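You operate a simulated robot arm through the tools that you are given. There is no shell and no other tool. Be economical: measure what you need, move in short steps, check, and stop when the job is done.

The job below is to be done with a simulated two-armed robot. You get a single attempt, and the scene is never put back.

Task
Hold the pink bowl on the top of the make-up table steady with one hand, lift the felt block out of it with the other and set it down on the top of the make-up table. Set down upright: felt block.

The check looks at the end state, three seconds after you hand in, the way a careful person would. Anything else that was tipped, shoved, dropped, spilled or broken makes it a failure.

Robot
Two 7-joint arms with two-finger parallel grippers on one trunk, on a base that drives. Base frame: it is fixed to the floor where the robot stands at the start and does not move with it; the origin is under the middle of the robot, x ahead of it, y to its left, z up; the surface under the hand at the start is at about z = 800. Readings come in mm, degrees, newtons and seconds.
The left shoulder is at the start at [50, 168, 1157], the right one opposite. With the tool pointing down near the work surface each hand reaches from about 100 to 660 mm from the robot's upright axis, wherever it stands, measured 20 degrees to its own side. Places, roughly: felt block (5x4x6 cm) [600, 100, 800]; pink bowl (11x11x5 cm) [600, 100, 800]; top of the make-up table [900, 100, 800]. Payload 1.57 kg a hand.
The tool frame of a hand sits at the grasp point between the pads (the TCP): z along the fingers, y along the line on which they close. The tips reach 30 mm beyond it. The gripper opens to 80 mm. The fingers are 17 mm wide and 12 mm thick; the gripper's body (40 by 82 mm) begins 80 mm behind the TCP.
Orientation is that of the tool frame in the base frame, as a unit quaternion [x, y, z, w]. With the fingers straight down and closing along the base's y, the tool's x points along the base's -x, its y along +y and its z along -z.

Tools
- The arms move only by the tool servo_tool. It takes "left_deltas", "right_deltas" or both (then of equal length, played together; a hand with none holds still); each is a list of rows, each a list of 6 numbers: the shift along the tool's x, y, z in m, then the turn, a rotation vector about the tool's x, y, z in degrees. In form: [[x, y, z, wx, wy, wz], ...]. A call has 1 to 10 rows; each row is the pose to reach, as a shift and turn from the pose commanded when the call began, along the tool's axes at that moment. "left_grip" and "right_grip" are, for a hand that has rows, the gripper command, from -1 (fully open) to 1 (shut), values between in proportion, set as the call begins (left out, the last holds). Rows are played at 5 a second. More than 50 mm and 8.6 degrees between two rows, or a gripper value outside its range, and nothing of the call is played. Where a pose cannot be reached the arm comes as near as it can. A force on the tool above 40 N (or 10 N above the force at the start of the call, whichever is more), or a blocked arm, ends the call early, and 0.2 s more pass. Each finger travels about 45 mm/s and halts on what it meets, pressing with about 33 N; the grip force reading is that of the motor and also rises with nothing between the fingers. The clock runs only during rows and for 0.2 s after the last one: add rows that repeat a pose to give the fingers time. The reply holds the time, the measured pose of the TCP, the force on the tool along the base axes, the opening and the grip force, in the units named above and with some noise, with the torque about the TCP (base axes, N m) and any sound that the robot's microphone picked up.
- Cameras (640 x 400 px; columns grow to the right, rows downward): "scene" is now at [130.8, -5.6, 1360.7]; the picture's right is [-0.04, -1.00, 0.00], its down [-0.64, 0.02, -0.77] and it looks along [0.77, -0.03, -0.64] (base axes); focal length 274 px, centre (320, 200). "left" rides on the left gripper at [72, 7, -122] in its tool frame; the picture's right is [-0.09, 1.00, 0.00], its down [-0.84, -0.08, -0.54] and it looks along [-0.54, -0.05, 0.84] (tool axes); focal length 238 px, centre (320, 200). "right" rides on the right gripper at [72, -7, -122] in its tool frame; the picture's right is [0.09, 1.00, 0.00], its down [-0.84, 0.08, -0.54] and it looks along [-0.54, 0.05, 0.84] (tool axes); focal length 238 px, centre (320, 200). There is no depth. A picture from a camera that has moved, and an enlarged one, comes with that camera's place and axes in the base frame and with its lens. The place of the scene camera against the robot may be out by one fixed shift of up to 12 mm in any direction.
- get_image(camera): a new picture of that camera. No time passes.
- slide_trunk(by): slides the trunk up (or, below 0, down) by that many mm; the arms and the scene camera ride with it, the base frame stays. It gives what a move gives, with no picture.
- drive_base(legs): drives the robot by 1 to 6 legs, each [ahead, left, turn to the left] in mm, mm and degrees, along the robot's own axes; the way and the turn of a leg run together, so that a leg with both is an arc; at most 1500 mm and 180 degrees a leg. The arms and the cameras ride along, it lands a little off, and it stops where it bumps. It gives what a move gives.
- aim_head(pan, tilt): turns the head with the scene camera to pan (to the left, within 80 degrees either way) and tilt (down, from -29 to 69), counted from straight ahead of the robot. It gives what a move gives.
- inspect(camera, box): a new picture of the part [left, top, right, bottom] of that camera's present view, enlarged. No time passes.
- hand_in(): hands the job in; it is judged then, once.

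Work in short steps. Places have to be worked out from the pictures, the camera data and where the tool is seen: move nearer, look again, correct. Check each grasp and each placing, and mend what went wrong. You have 120 turns and 108 pictures in all, those below and enlarged ones among them. Open the grippers and draw the arms clear of the work before you hand the job in, unless the task says otherwise; then end with one line.

The tools are called after "Call:" as a command line: name --argument value ..., lists and objects as JSON in quotes. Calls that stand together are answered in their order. servo_tool: Moves the arms, as the interface text tells. Its arguments: {"type":"object","properties":{"left_deltas":{"type":"array","items":{"type":"array","items":{"type":"number"}}},"left_grip":{"type":"number"},"right_deltas":{"type":"array","items":{"type":"array","items":{"type":"number"}}},"right_grip":{"type":"number"}},"required":[]} The other tools are called the same way: slide_trunk (by) slides the trunk up or down; drive_base (legs) drives the base; aim_head (pan, tilt) turns the head that bears the scene camera; get_image (camera) takes a picture; inspect (camera, box) takes an enlarged picture of a part of a camera's view; hand_in () hands the job in.

At the start:

```text
time_s: 0.0
left_tool_pos: [387.1, 142.9, 1097.8]
left_orientation: [-0.001, 1.0, -0.002, 0.0]
left_contact_force: [-0.4, 0.6, -1.4]
left_torque: [0.0, 0.0, 0.04]
left_gripper_width: 79.9
left_finger_force: 0.1
right_tool_pos: [387.8, -135.9, 1137.9]
right_orientation: [0.0, 1.0, 0.0, -0.001]
right_contact_force: [-0.5, -0.6, 0.2]
right_torque: [-0.01, -0.01, 0.01]
right_gripper_width: 80.2
right_finger_force: 0.1
trunk travel left (down, up): [-325.0, 118.0]
robot x, y, heading: [0.4, 1.7, -0.1]
head pan, tilt: [-2.2, 39.7]
```

scene: 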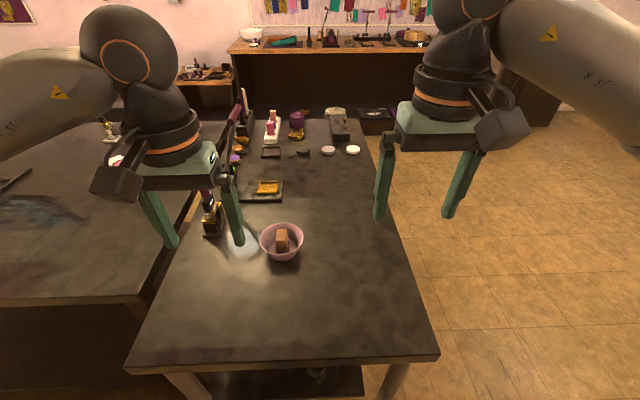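
right: 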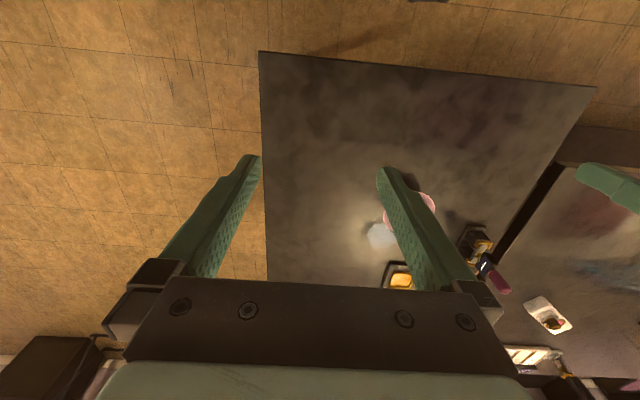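
left: 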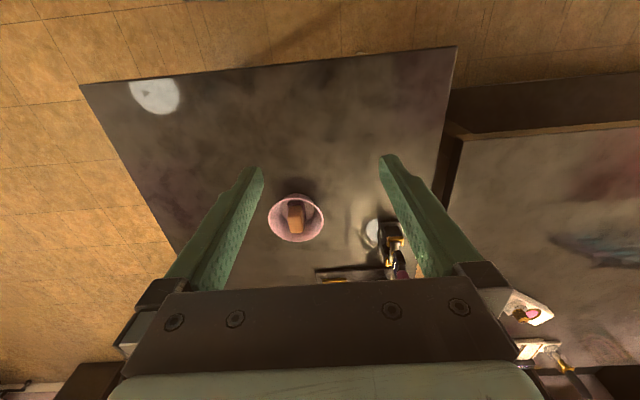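

I start with an enlarged look at the bowl and the block in it from both the scene and left cameras.

Call:
inspect --camera "scene" --box '[200, 180, 360, 280]'

Call:
inspect --camera "left" --box '[240, 160, 400, 260]'

```text
4.00 times, centred on (280, 230) of scene
camera zoom: at [130.8, -5.6, 1360.7], right [-0.04, -1.0, 0.0], down [-0.64, 0.02, -0.77], along [0.77, -0.03, -0.64], focal length 1098 px, centre (480, 80)
```

zoom: 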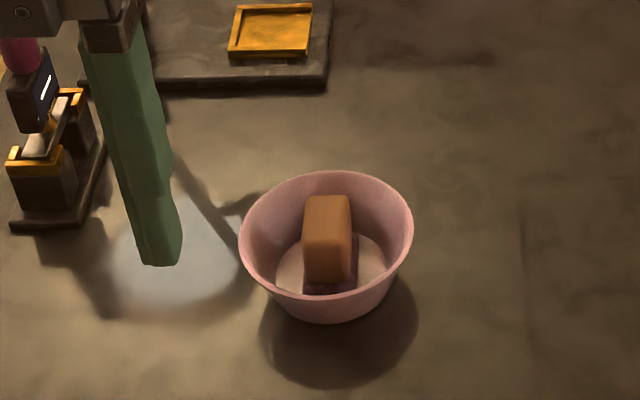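

```text
4.00 times, centred on (320, 210) of left
camera zoom: at [312.9, 148.9, 1219.1], right [0.09, 1.0, 0.0], down [0.84, -0.08, 0.54], along [0.54, -0.05, -0.84], focal length 953 px, centre (320, 160)
```

zoom: 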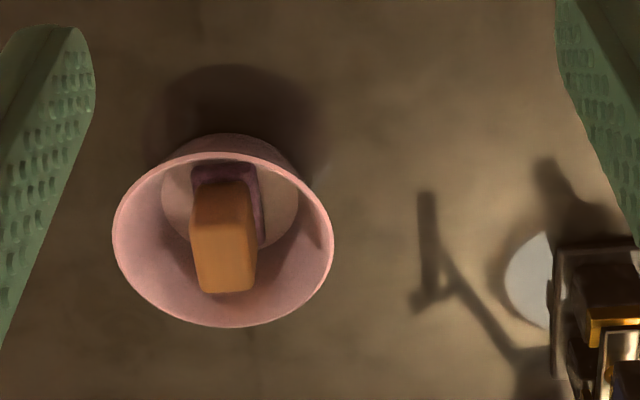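

The bowl's centre comes out near (595, 74) and the table's near edge near x = 340. I drive a little ahead and left so that both arms reach comfortably, and look again.

Call:
drive_base --legs '[[60, 70, 0]]'

Call:
get_image --camera "scene"

Call:
get_image --camera "right"

```text
time_s: 1.3
left_tool_pos: [443.6, 211.7, 1097.7]
left_orientation: [0.0, 1.0, -0.001, -0.001]
left_contact_force: [0.3, 0.0, 0.8]
left_torque: [-0.02, 0.02, 0.0]
left_gripper_width: 79.9
left_finger_force: 0.0
right_tool_pos: [446.4, -67.7, 1138.8]
right_orientation: [0.001, 1.0, 0.0, 0.0]
right_contact_force: [0.2, 0.6, 0.3]
right_torque: [-0.01, 0.0, -0.03]
right_gripper_width: 80.0
right_finger_force: 0.1
trunk travel left (down, up): [-325.0, 118.0]
robot x, y, heading: [58.6, 71.1, -0.0]
head pan, tilt: [-2.2, 39.7]
```

```text
102 pictures are left
camera scene: at [189.9, 63.7, 1360.6], right [-0.04, -1.0, 0.0], down [-0.64, 0.03, -0.77], along [0.77, -0.03, -0.64], focal length 274 px, centre (320, 200)
```

scene: 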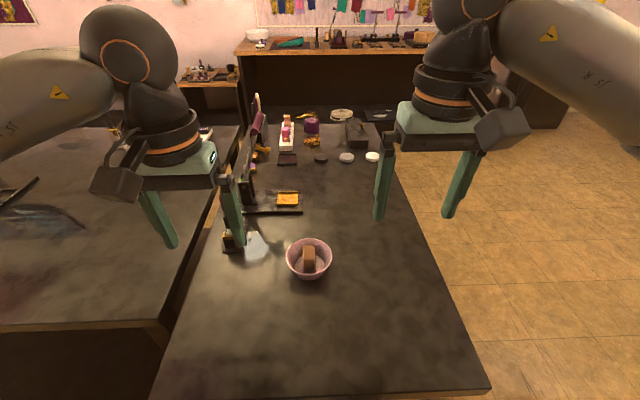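

```text
101 pictures are left
camera right: at [374.6, -73.8, 1260.3], right [-0.09, 1.0, 0.0], down [0.84, 0.08, 0.54], along [0.54, 0.05, -0.84], focal length 238 px, centre (320, 200)
```

right: 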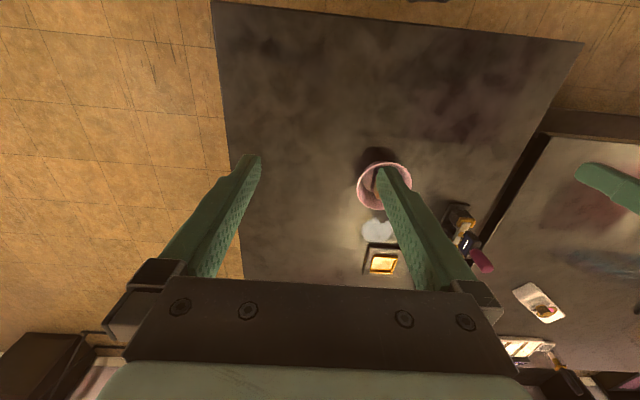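

Bowl is now in easy reach. I move the left hand over the near side of the bowl, open, to look down at the block from closer.

Call:
servo_tool --left_deltas '[[-0.016, -0.025, 0.03, 0, 0, 0], [-0.032, -0.05, 0.06, 0, 0, 0], [-0.048, -0.075, 0.09, 0, 0, 0], [-0.064, -0.1, 0.12, 0, 0, 0], [-0.08, -0.125, 0.15, 0, 0, 0]]'

Call:
get_image --camera "left"

Call:
inspect --camera "scene" --box '[250, 215, 378, 295]'

```text
time_s: 2.5
left_tool_pos: [527.4, 84.8, 948.4]
left_orientation: [0.0, 1.0, -0.001, 0.0]
left_contact_force: [-0.3, -0.1, 0.3]
left_torque: [-0.03, 0.02, 0.01]
left_gripper_width: 79.9
left_finger_force: 0.0
right_tool_pos: [445.8, -68.5, 1137.6]
right_orientation: [0.001, 1.0, 0.001, 0.0]
right_contact_force: [-0.4, 0.1, 0.3]
right_torque: [-0.01, 0.01, -0.01]
right_gripper_width: 79.8
right_finger_force: 0.1
trunk travel left (down, up): [-325.0, 118.0]
robot x, y, heading: [60.8, 67.2, -0.1]
head pan, tilt: [-2.2, 39.7]
```

```text
100 pictures are left
camera left: at [455.3, 91.1, 1069.4], right [0.09, 1.0, 0.0], down [0.84, -0.08, 0.54], along [0.54, -0.05, -0.84], focal length 238 px, centre (320, 200)
```

left: 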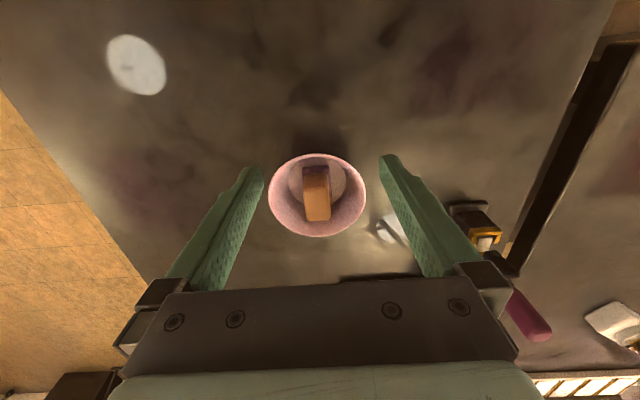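

```text
5.00 times, centred on (314, 255) of scene
camera zoom: at [189.8, 62.7, 1360.6], right [-0.04, -1.0, 0.0], down [-0.64, 0.03, -0.77], along [0.77, -0.03, -0.64], focal length 1372 px, centre (350, -75)
```

zoom: 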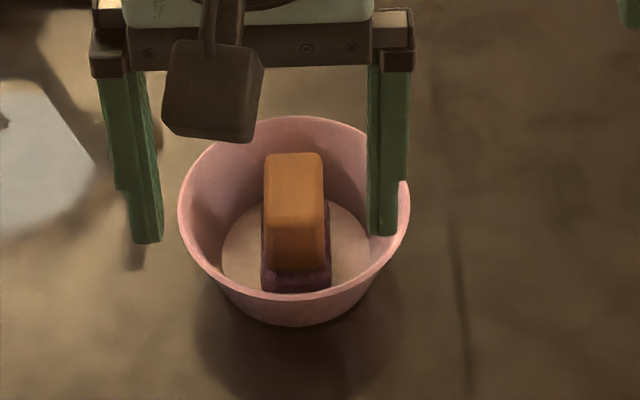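

Call:
inspect --camera "left" --box '[256, 145, 384, 225]'

```text
5.00 times, centred on (320, 185) of left
camera zoom: at [455.3, 91.1, 1069.4], right [0.09, 1.0, 0.0], down [0.84, -0.08, 0.54], along [0.54, -0.05, -0.84], focal length 1192 px, centre (320, 275)
```

zoom: 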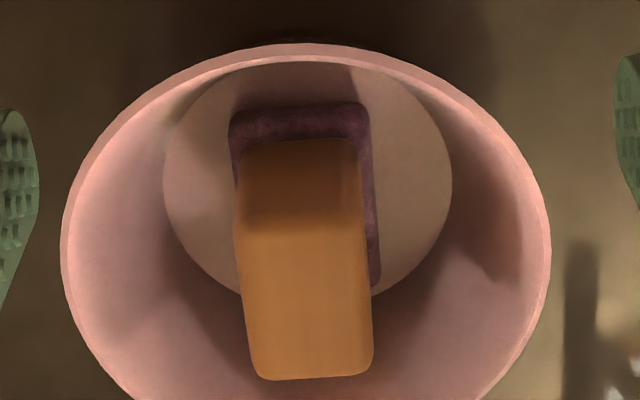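

The block is a felt base (below) with an orange handle about 40 mm (x) by 26 mm (y), centred near (595, 75), top near z 862. Plan: right hand grips the bowl's −y wall, tilted outward; left hand is yawed 90° and grips the handle along x. First I raise and start turning the left hand.

Call:
servo_tool --left_deltas '[[-0.007, 0.004, -0.015, 0, 0, 8], [-0.014, 0.008, -0.03, 0, 0, 16], [-0.021, 0.012, -0.045, 0, 0, 24], [-0.028, 0.016, -0.06, 0, 0, 32], [-0.035, 0.02, -0.07, 0, 0, 40], [-0.042, 0.024, -0.07, 0, 0, 48], [-0.049, 0.028, -0.07, 0, 0, 56], [-0.056, 0.032, -0.07, 0, 0, 64], [-0.063, 0.036, -0.07, 0, 0, 72], [-0.068, 0.045, -0.07, 0, 0, 80]]' --left_grip -0.28

```text
time_s: 4.7
left_tool_pos: [570.3, 118.0, 1010.5]
left_orientation: [0.433, 0.9, 0.004, 0.057]
left_contact_force: [0.5, -0.5, -1.3]
left_torque: [0.0, 0.03, 0.02]
left_gripper_width: 51.4
left_finger_force: 0.1
left hand out of reach, approached as far as the arm can: row 7, 8, 9, 10
right_tool_pos: [447.2, -68.4, 1139.1]
right_orientation: [0.002, 1.0, 0.001, 0.0]
right_contact_force: [-0.2, -0.7, 0.8]
right_torque: [0.03, 0.01, 0.0]
right_gripper_width: 79.9
right_finger_force: 0.1
trunk travel left (down, up): [-325.0, 118.0]
robot x, y, heading: [57.8, 73.1, -0.0]
head pan, tilt: [-2.2, 39.7]
```

The left wrist stops near 50° of yaw, so I switch plan: the left hand closes along y on the 26 mm sides of the handle, and the right holds the bowl's rim on the near-right diagonal. I turn the left hand back.

Call:
servo_tool --left_deltas '[[0, 0, 0, 0, 0, -8], [0, 0, 0, 0, 0, -16], [0, 0, 0, 0, 0, -24], [0, 0, 0, 0, 0, -32], [0, 0, 0, 0, 0, -40], [0, 0, 0, 0, 0, -48], [0, 0, 0, 0, 0, -50], [0, 0, 0, 0, 0, -50]]' --left_grip -0.1

```text
time_s: 6.5
left_tool_pos: [571.8, 118.3, 1012.2]
left_orientation: [0.01, 0.998, -0.02, 0.052]
left_contact_force: [-0.3, -0.3, -0.2]
left_torque: [0.01, 0.0, -0.01]
left_gripper_width: 44.1
left_finger_force: 0.1
right_tool_pos: [446.3, -68.5, 1138.1]
right_orientation: [0.0, 1.0, 0.0, 0.0]
right_contact_force: [-0.9, 0.6, 0.4]
right_torque: [0.01, 0.0, -0.01]
right_gripper_width: 80.0
right_finger_force: 0.1
trunk travel left (down, up): [-325.0, 118.0]
robot x, y, heading: [58.2, 68.5, 0.0]
head pan, tilt: [-2.2, 39.7]
```

I level the left hand and park it to the left; at the same time the right hand goes to a hover on the near-right diagonal, yawed 45° and tilted 28°, with the fingers partly closed.

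Call:
servo_tool --left_deltas '[[-0.004, 0.007, 0, -0.4, 1, -0.2], [-0.008, 0.014, 0, -0.8, 2, -0.4], [-0.012, 0.021, 0, -1.2, 3, -0.6], [-0.016, 0.028, 0, -1.6, 4, -0.8], [-0.02, 0.035, 0, -2, 5, -1], [-0.024, 0.042, 0, -2.3, 6, -1.1], [-0.024, 0.045, 0, -2.3, 6, -1.1], [-0.024, 0.045, 0, -2.3, 6, -1.1]]' --right_deltas '[[-0.0103, 0.0094, 0.0264, -3.79, -1.57, 6.3], [-0.0206, 0.0189, 0.0529, -7.57, -3.14, 12.6], [-0.0309, 0.0283, 0.0793, -11.36, -4.71, 18.9], [-0.0411, 0.0377, 0.1057, -15.14, -6.29, 25.2], [-0.0514, 0.0471, 0.1321, -18.93, -7.86, 31.5], [-0.0617, 0.0566, 0.1586, -22.71, -9.43, 37.8], [-0.072, 0.066, 0.185, -26.5, -11, 44.1], [-0.072, 0.066, 0.185, -26.5, -11, 44.1]]' --right_grip 0.55

Call:
get_image --camera "right"

Call:
get_image --camera "scene"

```text
time_s: 8.3
left_tool_pos: [596.1, 163.5, 1012.4]
left_orientation: [0.002, 1.0, 0.0, 0.0]
left_contact_force: [0.1, 0.0, -0.5]
left_torque: [0.02, -0.02, -0.01]
left_gripper_width: 44.0
left_finger_force: 0.1
right_tool_pos: [518.6, -0.2, 952.9]
right_orientation: [0.373, 0.895, 0.225, 0.093]
right_contact_force: [-0.5, -0.3, 0.1]
right_torque: [0.0, 0.02, -0.01]
right_gripper_width: 18.0
right_finger_force: 0.1
trunk travel left (down, up): [-325.0, 118.0]
robot x, y, heading: [58.6, 68.1, -0.1]
head pan, tilt: [-2.2, 39.7]
```

```text
97 pictures are left
camera right: at [423.3, 6.7, 1057.5], right [0.56, 0.68, 0.47], down [0.46, -0.73, 0.51], along [0.69, -0.07, -0.72], focal length 238 px, centre (320, 200)
```

right: 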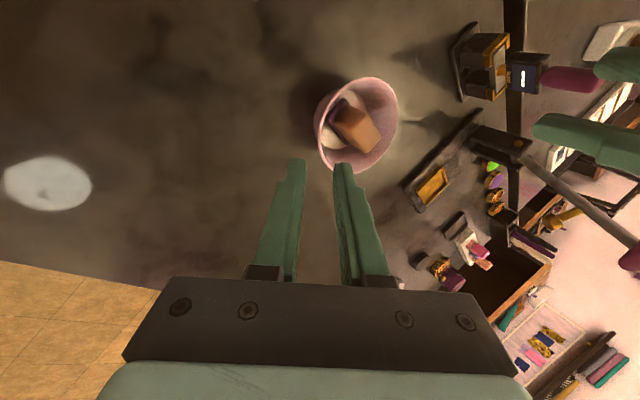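

```text
96 pictures are left
camera scene: at [189.5, 63.2, 1360.7], right [-0.04, -1.0, 0.0], down [-0.64, 0.03, -0.77], along [0.77, -0.03, -0.64], focal length 274 px, centre (320, 200)
```

scene: 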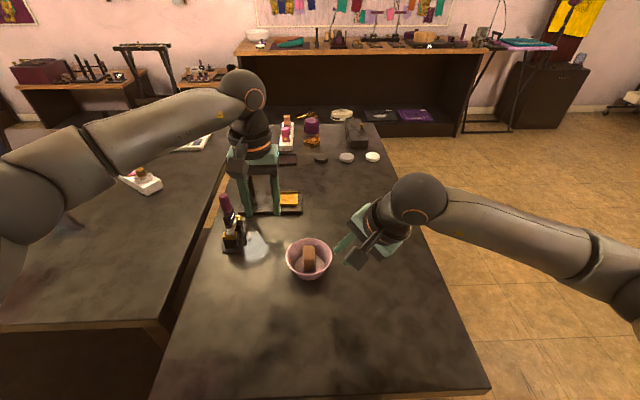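

Both poses were reached and the bowl is unobstructed. I zoom in on the bowl from both cameras to refine the rim height, radius and centre.

Call:
inspect --camera "scene" --box '[262, 220, 358, 280]'

Call:
inspect --camera "right" --box '[260, 65, 420, 165]'

```text
6.67 times, centred on (310, 250) of scene
camera zoom: at [189.5, 63.2, 1360.7], right [-0.04, -1.0, 0.0], down [-0.64, 0.03, -0.77], along [0.77, -0.03, -0.64], focal length 1829 px, centre (387, -133)
```

zoom: 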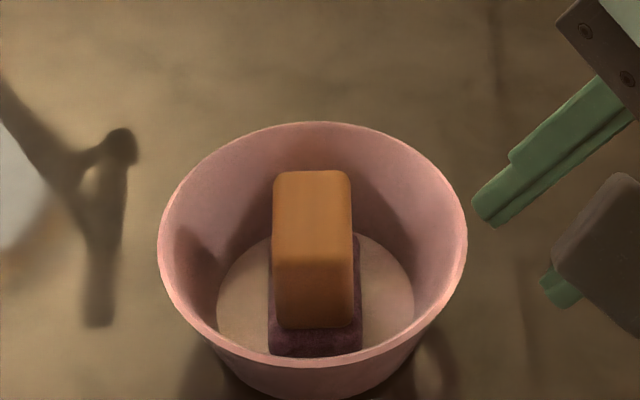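

```text
4.00 times, centred on (340, 115) of right
camera zoom: at [423.3, 6.7, 1057.5], right [0.56, 0.68, 0.47], down [0.46, -0.73, 0.51], along [0.69, -0.07, -0.72], focal length 953 px, centre (240, 540)
```

zoom: 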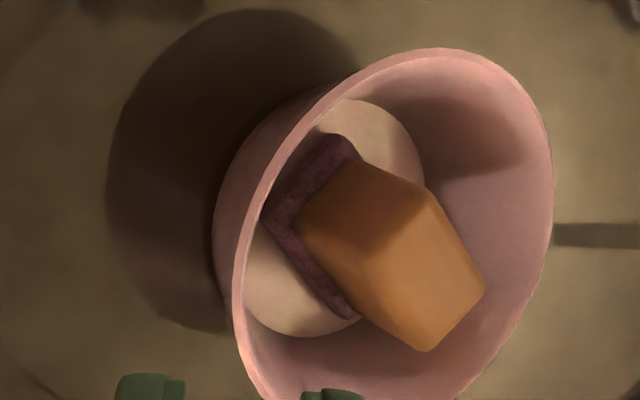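

The bowl centre refines to about (597, 75), rim z ≈ 848, and the rim projects as predicted in the right view. I advance the right hand 75 mm along its fingers, stopping just above the rim, and check.

Call:
servo_tool --right_deltas '[[-0.0005, 0, 0.02, 0, 0, 0], [-0.001, 0, 0.04, 0, 0, 0], [-0.002, 0, 0.06, 0, 0, 0], [-0.002, 0, 0.075, 0, 0, 0], [-0.002, 0, 0.075, 0, 0, 0]]'

Call:
inspect --camera "right" --box '[240, 85, 400, 185]'

Call:
inspect --camera "scene" --box '[262, 220, 358, 280]'

```text
time_s: 9.5
left_tool_pos: [596.0, 163.2, 1011.9]
left_orientation: [0.001, 1.0, 0.001, 0.001]
left_contact_force: [0.6, -0.2, 0.5]
left_torque: [0.04, 0.0, 0.01]
left_gripper_width: 43.9
left_finger_force: 0.1
right_tool_pos: [544.1, 23.0, 885.8]
right_orientation: [0.372, 0.896, 0.223, 0.093]
right_contact_force: [-0.3, -0.7, -0.5]
right_torque: [0.02, 0.03, 0.01]
right_gripper_width: 18.0
right_finger_force: 0.0
trunk travel left (down, up): [-325.0, 118.0]
robot x, y, heading: [64.2, 71.5, 0.3]
head pan, tilt: [-2.2, 39.7]
```

```text
4.00 times, centred on (320, 135) of right
camera zoom: at [448.1, 29.0, 991.2], right [0.56, 0.69, 0.47], down [0.46, -0.72, 0.51], along [0.69, -0.07, -0.72], focal length 953 px, centre (320, 460)
```

zoom: 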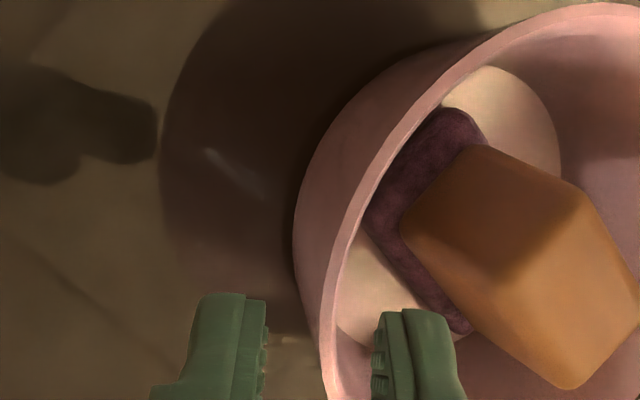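

```text
6.67 times, centred on (310, 250) of scene
camera zoom: at [189.5, 63.2, 1360.7], right [-0.04, -1.0, 0.0], down [-0.64, 0.03, -0.77], along [0.77, -0.03, -0.64], focal length 1829 px, centre (387, -133)
```

zoom: 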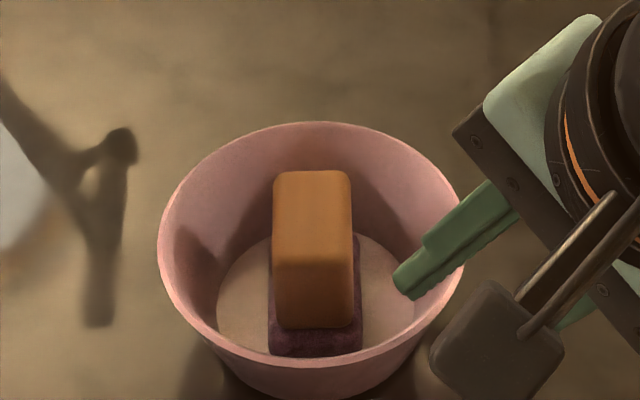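

The rim lies midway between the two fingers (about 1 mm off). I advance 30 mm so the rim goes between them, still open.

Call:
servo_tool --right_deltas '[[0, 0, 0.01, 0, 0, 0], [0, 0, 0.02, 0, 0, 0], [0, 0, 0.03, 0, 0, 0], [0, 0, 0.03, 0, 0, 0]]'

Call:
inspect --camera "right" --box '[240, 85, 400, 185]'

Call:
inspect --camera "scene" --box '[262, 220, 358, 280]'

```text
time_s: 10.5
left_tool_pos: [595.8, 162.2, 1011.7]
left_orientation: [0.002, 1.0, 0.002, 0.001]
left_contact_force: [0.4, -0.7, 0.4]
left_torque: [0.01, 0.01, -0.02]
left_gripper_width: 43.9
left_finger_force: 0.1
right_tool_pos: [554.2, 31.9, 860.6]
right_orientation: [0.374, 0.896, 0.223, 0.093]
right_contact_force: [-0.9, -0.6, -0.1]
right_torque: [-0.02, 0.01, 0.0]
right_gripper_width: 17.9
right_finger_force: 0.0
trunk travel left (down, up): [-325.0, 118.0]
robot x, y, heading: [62.4, 68.0, 0.0]
head pan, tilt: [-2.2, 39.7]
```

```text
4.00 times, centred on (320, 135) of right
camera zoom: at [459.0, 38.6, 965.2], right [0.56, 0.69, 0.47], down [0.46, -0.72, 0.52], along [0.69, -0.07, -0.72], focal length 953 px, centre (320, 460)
```

zoom: 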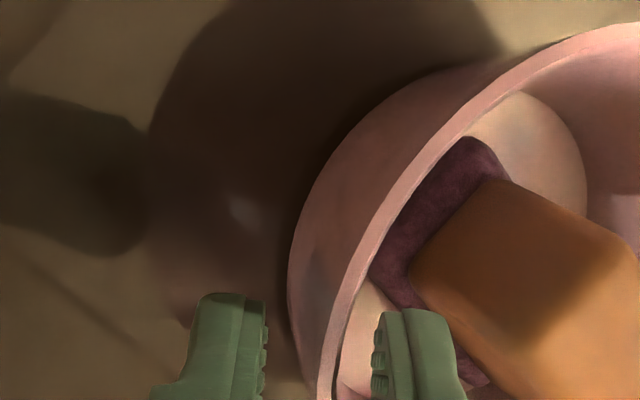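

```text
6.67 times, centred on (310, 250) of scene
camera zoom: at [189.5, 63.2, 1360.7], right [-0.04, -1.0, 0.0], down [-0.64, 0.03, -0.77], along [0.77, -0.03, -0.64], focal length 1829 px, centre (387, -133)
```

zoom: 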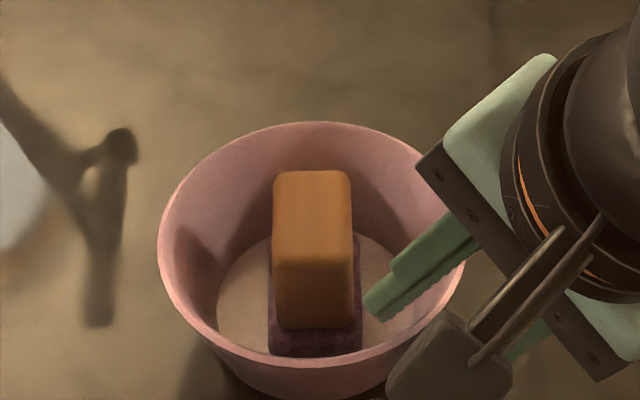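

The wall is between the fingers with no contact force. I close gently in stages rather than shutting hard, so the bowl is not tilted.

Call:
servo_tool --right_deltas '[[0, 0, 0, 0, 0, 0], [0, 0, 0, 0, 0, 0], [0, 0, 0, 0, 0, 0]]' --right_grip 0.82

Call:
inspect --camera "right" --box '[240, 85, 400, 185]'

```text
time_s: 11.3
left_tool_pos: [596.6, 162.5, 1013.3]
left_orientation: [0.002, 1.0, 0.001, 0.001]
left_contact_force: [-0.6, 1.0, -0.7]
left_torque: [0.0, 0.01, -0.02]
left_gripper_width: 44.2
left_finger_force: 0.0
right_tool_pos: [555.5, 31.9, 860.4]
right_orientation: [0.372, 0.896, 0.223, 0.093]
right_contact_force: [0.5, 0.5, 0.9]
right_torque: [0.06, 0.0, 0.0]
right_gripper_width: 8.6
right_finger_force: 0.9
trunk travel left (down, up): [-325.0, 118.0]
robot x, y, heading: [59.8, 68.5, 0.2]
head pan, tilt: [-2.2, 39.7]
```

```text
4.00 times, centred on (320, 135) of right
camera zoom: at [458.9, 38.8, 965.6], right [0.56, 0.69, 0.47], down [0.46, -0.72, 0.52], along [0.69, -0.07, -0.72], focal length 953 px, centre (320, 460)
```

zoom: 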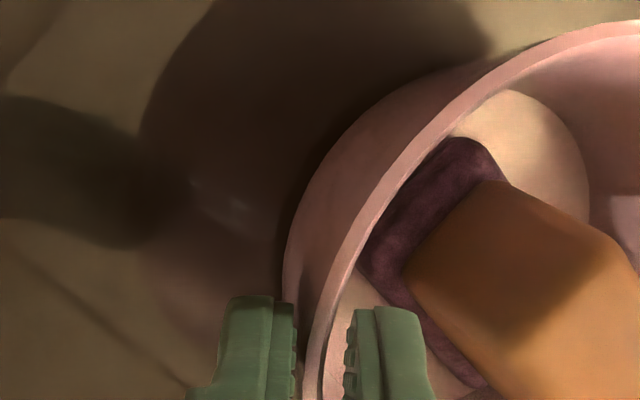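

Contact is reached at 8.6 mm with a light force. I tighten a touch more and check that the bowl stays put.

Call:
servo_tool --right_deltas '[[0, 0, 0, 0, 0, 0], [0, 0, 0, 0, 0, 0], [0, 0, 0, 0, 0, 0]]' --right_grip 0.86

Call:
inspect --camera "right" --box '[240, 85, 400, 185]'

Call:
inspect --camera "scene" --box '[262, 220, 358, 280]'

```text
time_s: 12.1
left_tool_pos: [596.4, 163.2, 1013.1]
left_orientation: [0.002, 1.0, 0.001, 0.001]
left_contact_force: [-0.6, 0.8, 0.5]
left_torque: [0.0, 0.02, -0.03]
left_gripper_width: 44.0
left_finger_force: 0.0
right_tool_pos: [554.0, 31.3, 861.0]
right_orientation: [0.372, 0.896, 0.222, 0.093]
right_contact_force: [0.1, -0.4, 0.6]
right_torque: [-0.03, 0.01, -0.02]
right_gripper_width: 6.7
right_finger_force: 0.0
trunk travel left (down, up): [-325.0, 118.0]
robot x, y, heading: [56.3, 68.4, 0.1]
head pan, tilt: [-2.2, 39.7]
```

```text
4.00 times, centred on (320, 135) of right
camera zoom: at [458.8, 38.5, 965.1], right [0.56, 0.69, 0.47], down [0.46, -0.72, 0.52], along [0.69, -0.07, -0.72], focal length 953 px, centre (320, 460)
```

zoom: 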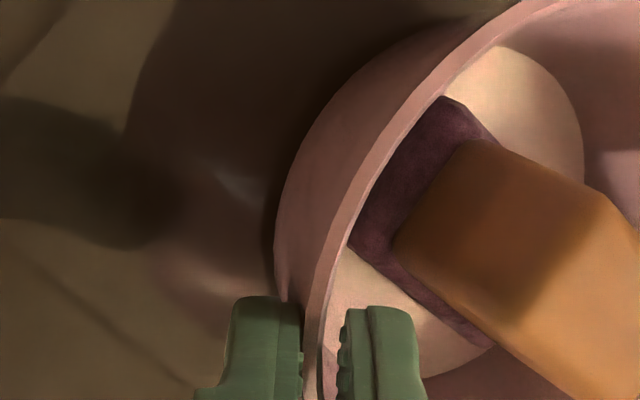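

```text
6.67 times, centred on (310, 250) of scene
camera zoom: at [189.5, 63.1, 1360.7], right [-0.04, -1.0, 0.0], down [-0.64, 0.03, -0.77], along [0.77, -0.03, -0.64], focal length 1829 px, centre (387, -133)
```

zoom: 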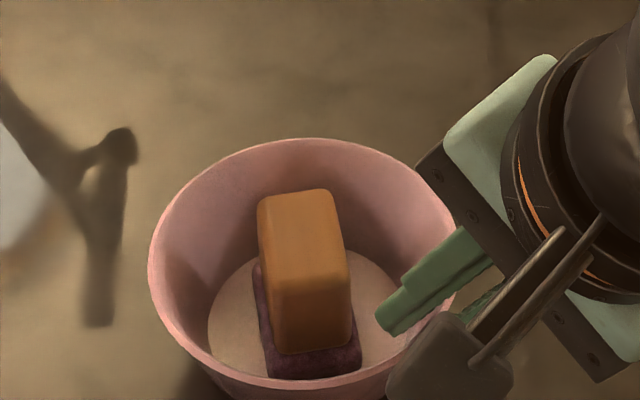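

The bowl swung about 7° and slid ~6 mm as the pads aligned with its wall; it still stands flat and is lightly caged, so I tighten no further. I bring the left camera back over it to remeasure the block's pose.

Call:
servo_tool --left_deltas '[[0.023, -0.028, 0.01, 0, 0, 0], [0.046, -0.056, 0.02, 0, 0, 0], [0.069, -0.083, 0.03, 0, 0, 0], [0.069, -0.083, 0.03, 0, 0, 0]]'

Call:
inspect --camera "left" --box '[240, 130, 400, 230]'

Call:
get_image --camera "left"

```text
time_s: 13.1
left_tool_pos: [528.3, 78.4, 982.5]
left_orientation: [0.001, 1.0, 0.001, 0.0]
left_contact_force: [-0.3, 0.8, 0.2]
left_torque: [0.03, 0.0, -0.03]
left_gripper_width: 43.8
left_finger_force: 0.2
right_tool_pos: [553.7, 31.1, 860.6]
right_orientation: [0.372, 0.896, 0.224, 0.093]
right_contact_force: [-0.8, 0.0, -0.1]
right_torque: [0.02, 0.04, 0.02]
right_gripper_width: 6.2
right_finger_force: 0.3
trunk travel left (down, up): [-325.0, 118.0]
robot x, y, heading: [57.5, 70.3, 0.0]
head pan, tilt: [-2.2, 39.7]
```

```text
4.00 times, centred on (320, 180) of left
camera zoom: at [455.1, 85.2, 1103.7], right [0.09, 1.0, 0.0], down [0.84, -0.08, 0.54], along [0.54, -0.05, -0.84], focal length 953 px, centre (320, 280)
```

zoom: 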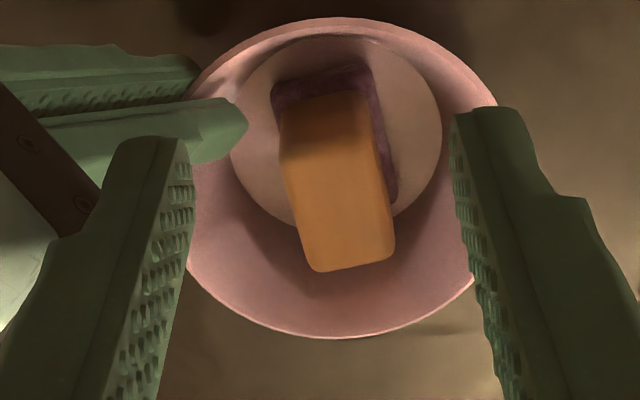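

```text
85 pictures are left
camera left: at [455.1, 85.2, 1103.7], right [0.09, 1.0, 0.0], down [0.84, -0.08, 0.54], along [0.54, -0.05, -0.84], focal length 238 px, centre (320, 200)
```

left: 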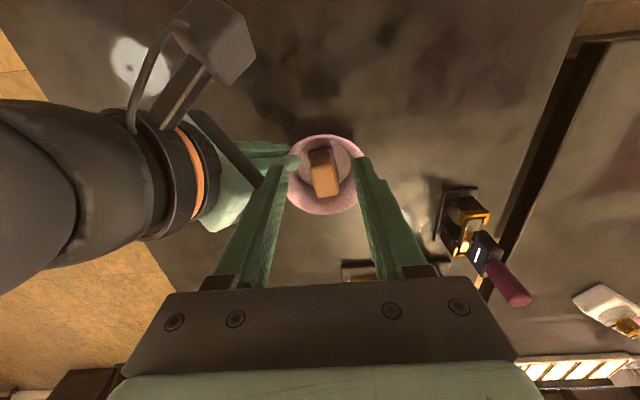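

The block is now centred near (586.6, 79) with its long side turned 6° counter-clockwise. I move the left hand to a hover 6 mm past centre (to stay clear of the right finger), yawed 6°, tips just above the block.

Call:
servo_tool --left_deltas '[[-0.022, 0.0004, 0.015, 0, 0, -2], [-0.044, 0.0008, 0.03, 0, 0, -4], [-0.0643, 0.0012, 0.045, 0, 0, -6.3], [-0.0643, 0.0012, 0.061, 0, 0, -6.3], [-0.0643, 0.0012, 0.077, 0, 0, -6.3], [-0.0643, 0.0012, 0.077, 0, 0, -6.3]]' --left_grip 0.05

Call:
inspect --camera "left" --box '[240, 100, 400, 200]'

Call:
inspect --camera "scene" --box '[230, 180, 390, 280]'

Call:
inspect --camera "right" --box '[240, 60, 480, 210]'

```text
time_s: 14.5
left_tool_pos: [592.3, 79.7, 905.1]
left_orientation: [-0.053, 0.999, 0.0, 0.001]
left_contact_force: [0.1, -0.6, 0.6]
left_torque: [-0.03, 0.01, -0.02]
left_gripper_width: 38.1
left_finger_force: 0.0
right_tool_pos: [554.1, 32.1, 861.3]
right_orientation: [0.372, 0.896, 0.224, 0.093]
right_contact_force: [0.3, 0.5, 0.1]
right_torque: [0.0, -0.01, 0.0]
right_gripper_width: 6.0
right_finger_force: 0.9
trunk travel left (down, up): [-325.0, 118.0]
robot x, y, heading: [57.0, 69.9, -0.1]
head pan, tilt: [-2.2, 39.7]
```

```text
4.00 times, centred on (320, 150) of left
camera zoom: at [519.1, 78.5, 1026.3], right [-0.01, 1.0, 0.0], down [0.84, 0.01, 0.54], along [0.54, 0.01, -0.84], focal length 953 px, centre (320, 400)
```

zoom: 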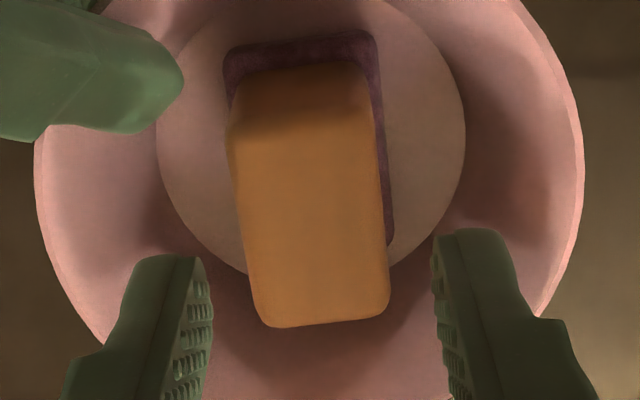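

```text
4.00 times, centred on (310, 230) of scene
camera zoom: at [189.5, 63.2, 1360.7], right [-0.04, -1.0, 0.0], down [-0.64, 0.03, -0.77], along [0.77, -0.03, -0.64], focal length 1098 px, centre (360, 80)
```

zoom: 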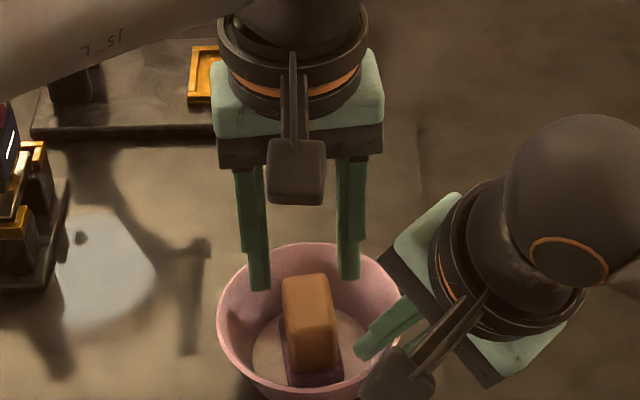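

```text
2.67 times, centred on (360, 135) of right
camera zoom: at [458.9, 38.7, 965.5], right [0.56, 0.69, 0.47], down [0.46, -0.72, 0.51], along [0.69, -0.07, -0.72], focal length 636 px, centre (213, 373)
```

zoom: 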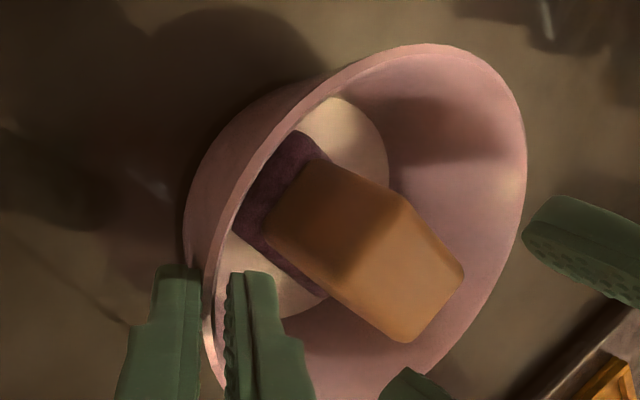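

Alignment checks out: block mid-line at the hand's mid-line, yaw within a degree. I lower the left hand 43 mm so the fingers straddle the handle.

Call:
servo_tool --left_deltas '[[0, 0, 0.012, 0, 0, 0], [0, 0, 0.024, 0, 0, 0], [0, 0, 0.034, 0, 0, 0], [0, 0, 0.043, 0, 0, 0], [0, 0, 0.043, 0, 0, 0]]'

Call:
inspect --camera "left" --box '[200, 60, 440, 210]'

Call:
inspect --camera "scene" --box '[262, 220, 358, 280]'

```text
time_s: 15.7
left_tool_pos: [592.2, 80.9, 863.0]
left_orientation: [-0.052, 0.999, 0.0, 0.0]
left_contact_force: [0.2, 0.2, -0.4]
left_torque: [0.0, 0.01, 0.01]
left_gripper_width: 38.0
left_finger_force: 0.0
right_tool_pos: [554.2, 31.6, 860.8]
right_orientation: [0.373, 0.896, 0.223, 0.093]
right_contact_force: [0.0, 0.5, 0.1]
right_torque: [0.0, -0.01, -0.02]
right_gripper_width: 6.2
right_finger_force: 0.5
trunk travel left (down, up): [-325.0, 118.0]
robot x, y, heading: [57.1, 64.5, -0.3]
head pan, tilt: [-2.2, 39.7]
```

```text
2.67 times, centred on (320, 135) of left
camera zoom: at [519.0, 79.1, 984.3], right [-0.01, 1.0, 0.0], down [0.84, 0.01, 0.54], along [0.54, 0.01, -0.84], focal length 636 px, centre (320, 373)
```

zoom: 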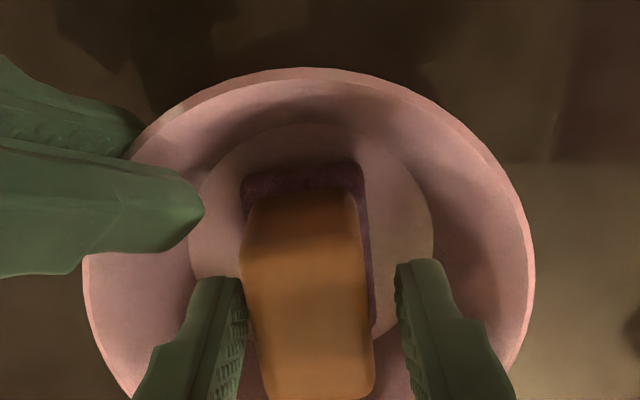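

```text
6.67 times, centred on (310, 250) of scene
camera zoom: at [189.6, 63.2, 1360.7], right [-0.04, -1.0, 0.0], down [-0.64, 0.03, -0.77], along [0.77, -0.03, -0.64], focal length 1829 px, centre (387, -133)
```

zoom: 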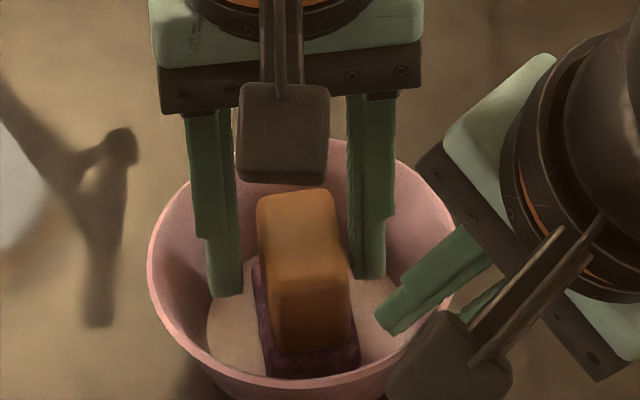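

The fingers straddle the handle, but the block sits ~3 mm toward the right finger. I shift the left hand 3 mm that way, then close.

Call:
servo_tool --left_deltas '[[0, -0.003, 0, 0, 0, 0], [0, -0.003, 0, 0, 0, 0]]'

Call:
servo_tool --left_deltas '[[0, 0, 0, 0, 0, 0], [0, 0, 0, 0, 0, 0], [0, 0, 0, 0, 0, 0], [0, 0, 0, 0, 0, 0]]' --left_grip 0.6

Call:
inspect --camera "left" --box '[200, 60, 440, 210]'

Call:
inspect --camera "scene" --box '[262, 220, 358, 280]'

```text
time_s: 16.3
left_tool_pos: [591.8, 77.6, 862.6]
left_orientation: [-0.053, 0.999, 0.001, 0.002]
left_contact_force: [-0.8, -1.0, 0.4]
left_torque: [-0.02, -0.04, -0.03]
left_gripper_width: 38.0
left_finger_force: 0.1
right_tool_pos: [556.0, 30.8, 860.6]
right_orientation: [0.372, 0.896, 0.223, 0.093]
right_contact_force: [-0.1, -0.3, -0.1]
right_torque: [0.0, -0.01, 0.02]
right_gripper_width: 6.0
right_finger_force: 0.3
trunk travel left (down, up): [-325.0, 118.0]
robot x, y, heading: [58.5, 71.5, 0.1]
head pan, tilt: [-2.2, 39.7]
```

```text
time_s: 17.3
left_tool_pos: [591.2, 78.0, 863.4]
left_orientation: [-0.053, 0.999, 0.0, 0.0]
left_contact_force: [-0.1, -0.6, 1.1]
left_torque: [0.01, 0.03, 0.03]
left_gripper_width: 26.9
left_finger_force: 33.1
right_tool_pos: [554.8, 30.9, 859.9]
right_orientation: [0.372, 0.896, 0.223, 0.093]
right_contact_force: [0.5, 0.3, 0.4]
right_torque: [-0.01, -0.01, 0.0]
right_gripper_width: 6.0
right_finger_force: 0.7
trunk travel left (down, up): [-325.0, 118.0]
robot x, y, heading: [60.8, 70.5, -0.0]
head pan, tilt: [-2.2, 39.7]
```

```text
2.67 times, centred on (320, 135) of left
camera zoom: at [518.8, 75.8, 984.6], right [-0.01, 1.0, 0.0], down [0.84, 0.01, 0.54], along [0.54, 0.01, -0.84], focal length 636 px, centre (320, 373)
```

zoom: 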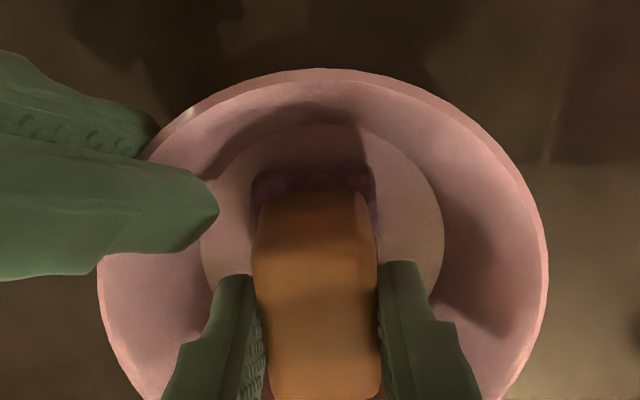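

```text
6.67 times, centred on (310, 250) of scene
camera zoom: at [189.5, 63.2, 1360.7], right [-0.04, -1.0, 0.0], down [-0.64, 0.03, -0.77], along [0.77, -0.03, -0.64], focal length 1829 px, centre (387, -133)
```

zoom: 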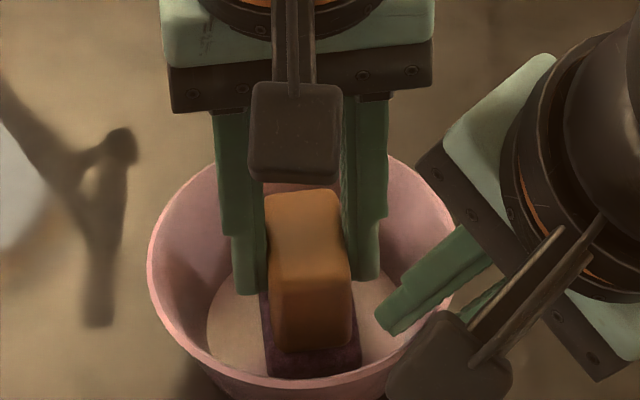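

The handle is gripped (26.9 mm, 33 N), bowl unmoved. I lift straight up 95 mm.

Call:
servo_tool --left_deltas '[[0, 0, -0.012, 0, 0, 0], [0, 0, -0.03, 0, 0, 0], [0, 0, -0.05, 0, 0, 0], [0, 0, -0.075, 0, 0, 0], [0, 0, -0.095, 0, 0, 0], [0, 0, -0.095, 0, 0, 0]]'

Call:
get_image --camera "scene"

Call:
get_image --camera "right"

```text
time_s: 18.7
left_tool_pos: [590.0, 77.5, 959.4]
left_orientation: [-0.054, 0.999, 0.001, 0.001]
left_contact_force: [-0.3, 0.0, -0.3]
left_torque: [-0.03, 0.05, 0.03]
left_gripper_width: 16.0
left_finger_force: 0.1
right_tool_pos: [554.2, 32.4, 862.2]
right_orientation: [0.372, 0.896, 0.224, 0.092]
right_contact_force: [-0.1, -0.4, -0.2]
right_torque: [0.01, 0.01, 0.0]
right_gripper_width: 6.1
right_finger_force: 0.2
trunk travel left (down, up): [-325.0, 118.0]
robot x, y, heading: [59.2, 68.9, 0.1]
head pan, tilt: [-2.2, 39.7]
```

```text
77 pictures are left
camera scene: at [189.5, 63.2, 1360.7], right [-0.04, -1.0, 0.0], down [-0.64, 0.03, -0.77], along [0.77, -0.03, -0.64], focal length 274 px, centre (320, 200)
```

scene: 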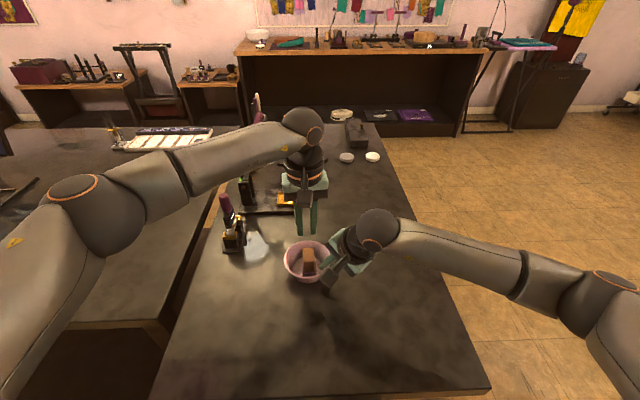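

```text
76 pictures are left
camera right: at [458.9, 38.7, 965.4], right [0.56, 0.69, 0.47], down [0.46, -0.72, 0.52], along [0.69, -0.07, -0.72], focal length 238 px, centre (320, 200)
```

right: 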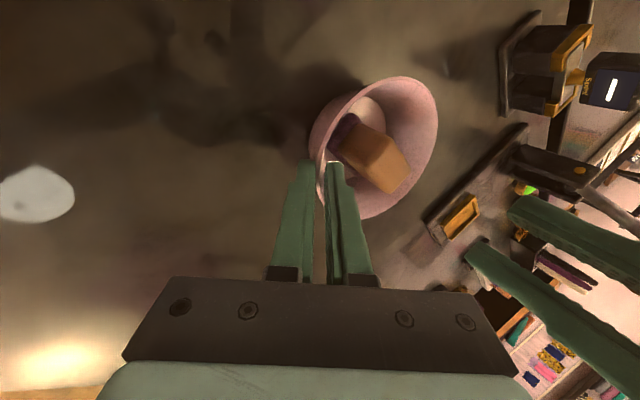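

The grip slipped off on the way up (width fell to 16 mm); the block stayed in the bowl. I look closely at how it stands now.

Call:
inspect --camera "scene" --box '[262, 220, 358, 280]'

Call:
inspect --camera "right" --box '[290, 65, 450, 165]'

Call:
inspect --camera "left" --box '[240, 100, 400, 200]'

```text
6.67 times, centred on (310, 250) of scene
camera zoom: at [189.5, 63.2, 1360.7], right [-0.04, -1.0, 0.0], down [-0.64, 0.03, -0.77], along [0.77, -0.03, -0.64], focal length 1829 px, centre (387, -133)
```

zoom: 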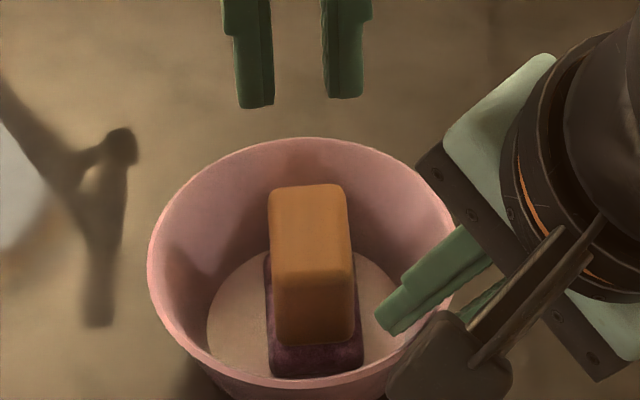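

```text
4.00 times, centred on (370, 115) of right
camera zoom: at [458.9, 38.7, 965.4], right [0.56, 0.69, 0.47], down [0.46, -0.72, 0.52], along [0.69, -0.07, -0.72], focal length 953 px, centre (120, 540)
```

zoom: 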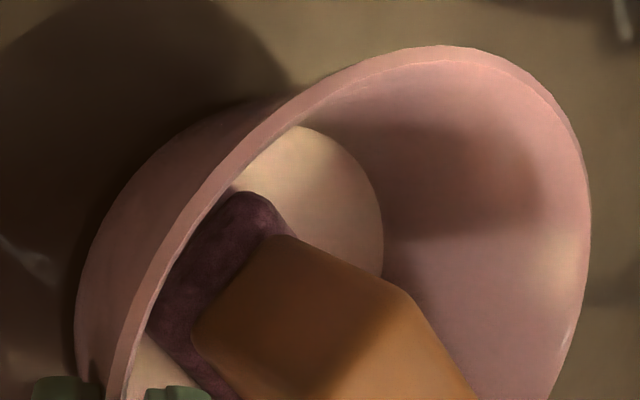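

```text
4.00 times, centred on (320, 150) of left
camera zoom: at [518.5, 75.3, 1079.4], right [-0.01, 1.0, 0.0], down [0.84, 0.01, 0.54], along [0.54, 0.01, -0.84], focal length 953 px, centre (320, 400)
```

zoom: 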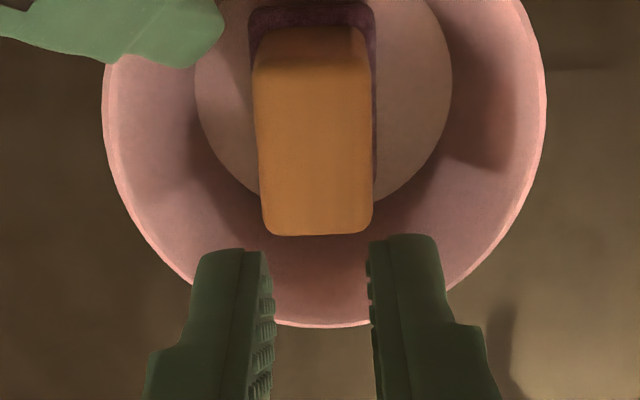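

The block still stands upright and is now square with the hand. The measured 26.9 mm width implies its top is nearer z 851 than 862, so the grip was too shallow. I reopen to 38 mm, shift 3 mm forward and descend to TCP z ≈ 853.

Call:
servo_tool --left_deltas '[[-0.003, 0, 0, 0, 0, 0], [-0.003, 0, 0.01, 0, 0, 0], [-0.003, 0, 0.035, 0, 0, 0], [-0.003, 0, 0.06, 0, 0, 0], [-0.003, 0, 0.075, 0, 0, 0], [-0.003, 0, 0.09, 0, 0, 0], [-0.003, 0, 0.1, 0, 0, 0], [-0.003, 0, 0.105, 0, 0, 0], [-0.003, 0, 0.105, 0, 0, 0]]' --left_grip 0.05

Call:
inspect --camera "left" --box '[200, 60, 440, 210]'

Call:
inspect --camera "scene" --box '[262, 220, 358, 280]'

```text
time_s: 20.7
left_tool_pos: [595.0, 77.3, 854.3]
left_orientation: [-0.053, 0.999, 0.001, 0.001]
left_contact_force: [0.3, -0.8, -0.6]
left_torque: [-0.02, 0.04, -0.02]
left_gripper_width: 38.2
left_finger_force: 0.0
right_tool_pos: [553.9, 31.8, 860.9]
right_orientation: [0.372, 0.897, 0.223, 0.093]
right_contact_force: [-0.1, 0.1, 0.2]
right_torque: [0.0, -0.03, 0.0]
right_gripper_width: 5.8
right_finger_force: 0.3
trunk travel left (down, up): [-325.0, 118.0]
robot x, y, heading: [63.5, 67.6, 0.3]
head pan, tilt: [-2.2, 39.7]
```

```text
2.67 times, centred on (320, 135) of left
camera zoom: at [522.6, 75.7, 973.8], right [-0.01, 1.0, 0.0], down [0.84, 0.01, 0.54], along [0.54, 0.01, -0.84], focal length 636 px, centre (320, 373)
```

zoom: 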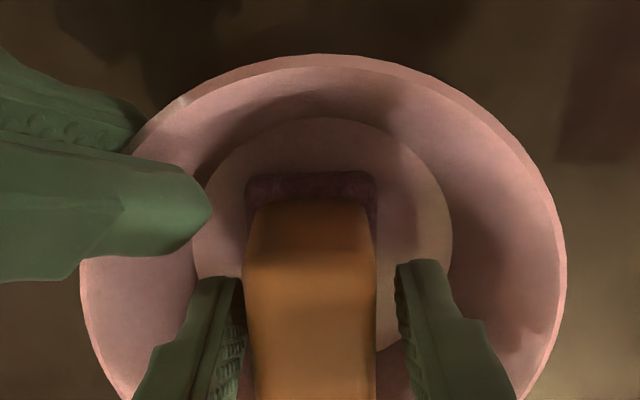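

```text
6.67 times, centred on (310, 250) of scene
camera zoom: at [189.5, 63.2, 1360.7], right [-0.04, -1.0, 0.0], down [-0.64, 0.03, -0.77], along [0.77, -0.03, -0.64], focal length 1829 px, centre (387, -133)
```

zoom: 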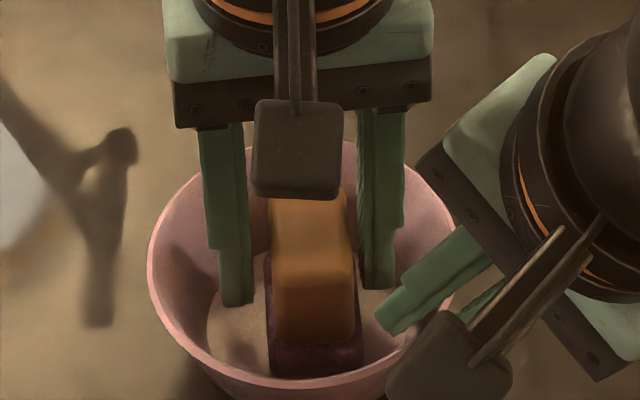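

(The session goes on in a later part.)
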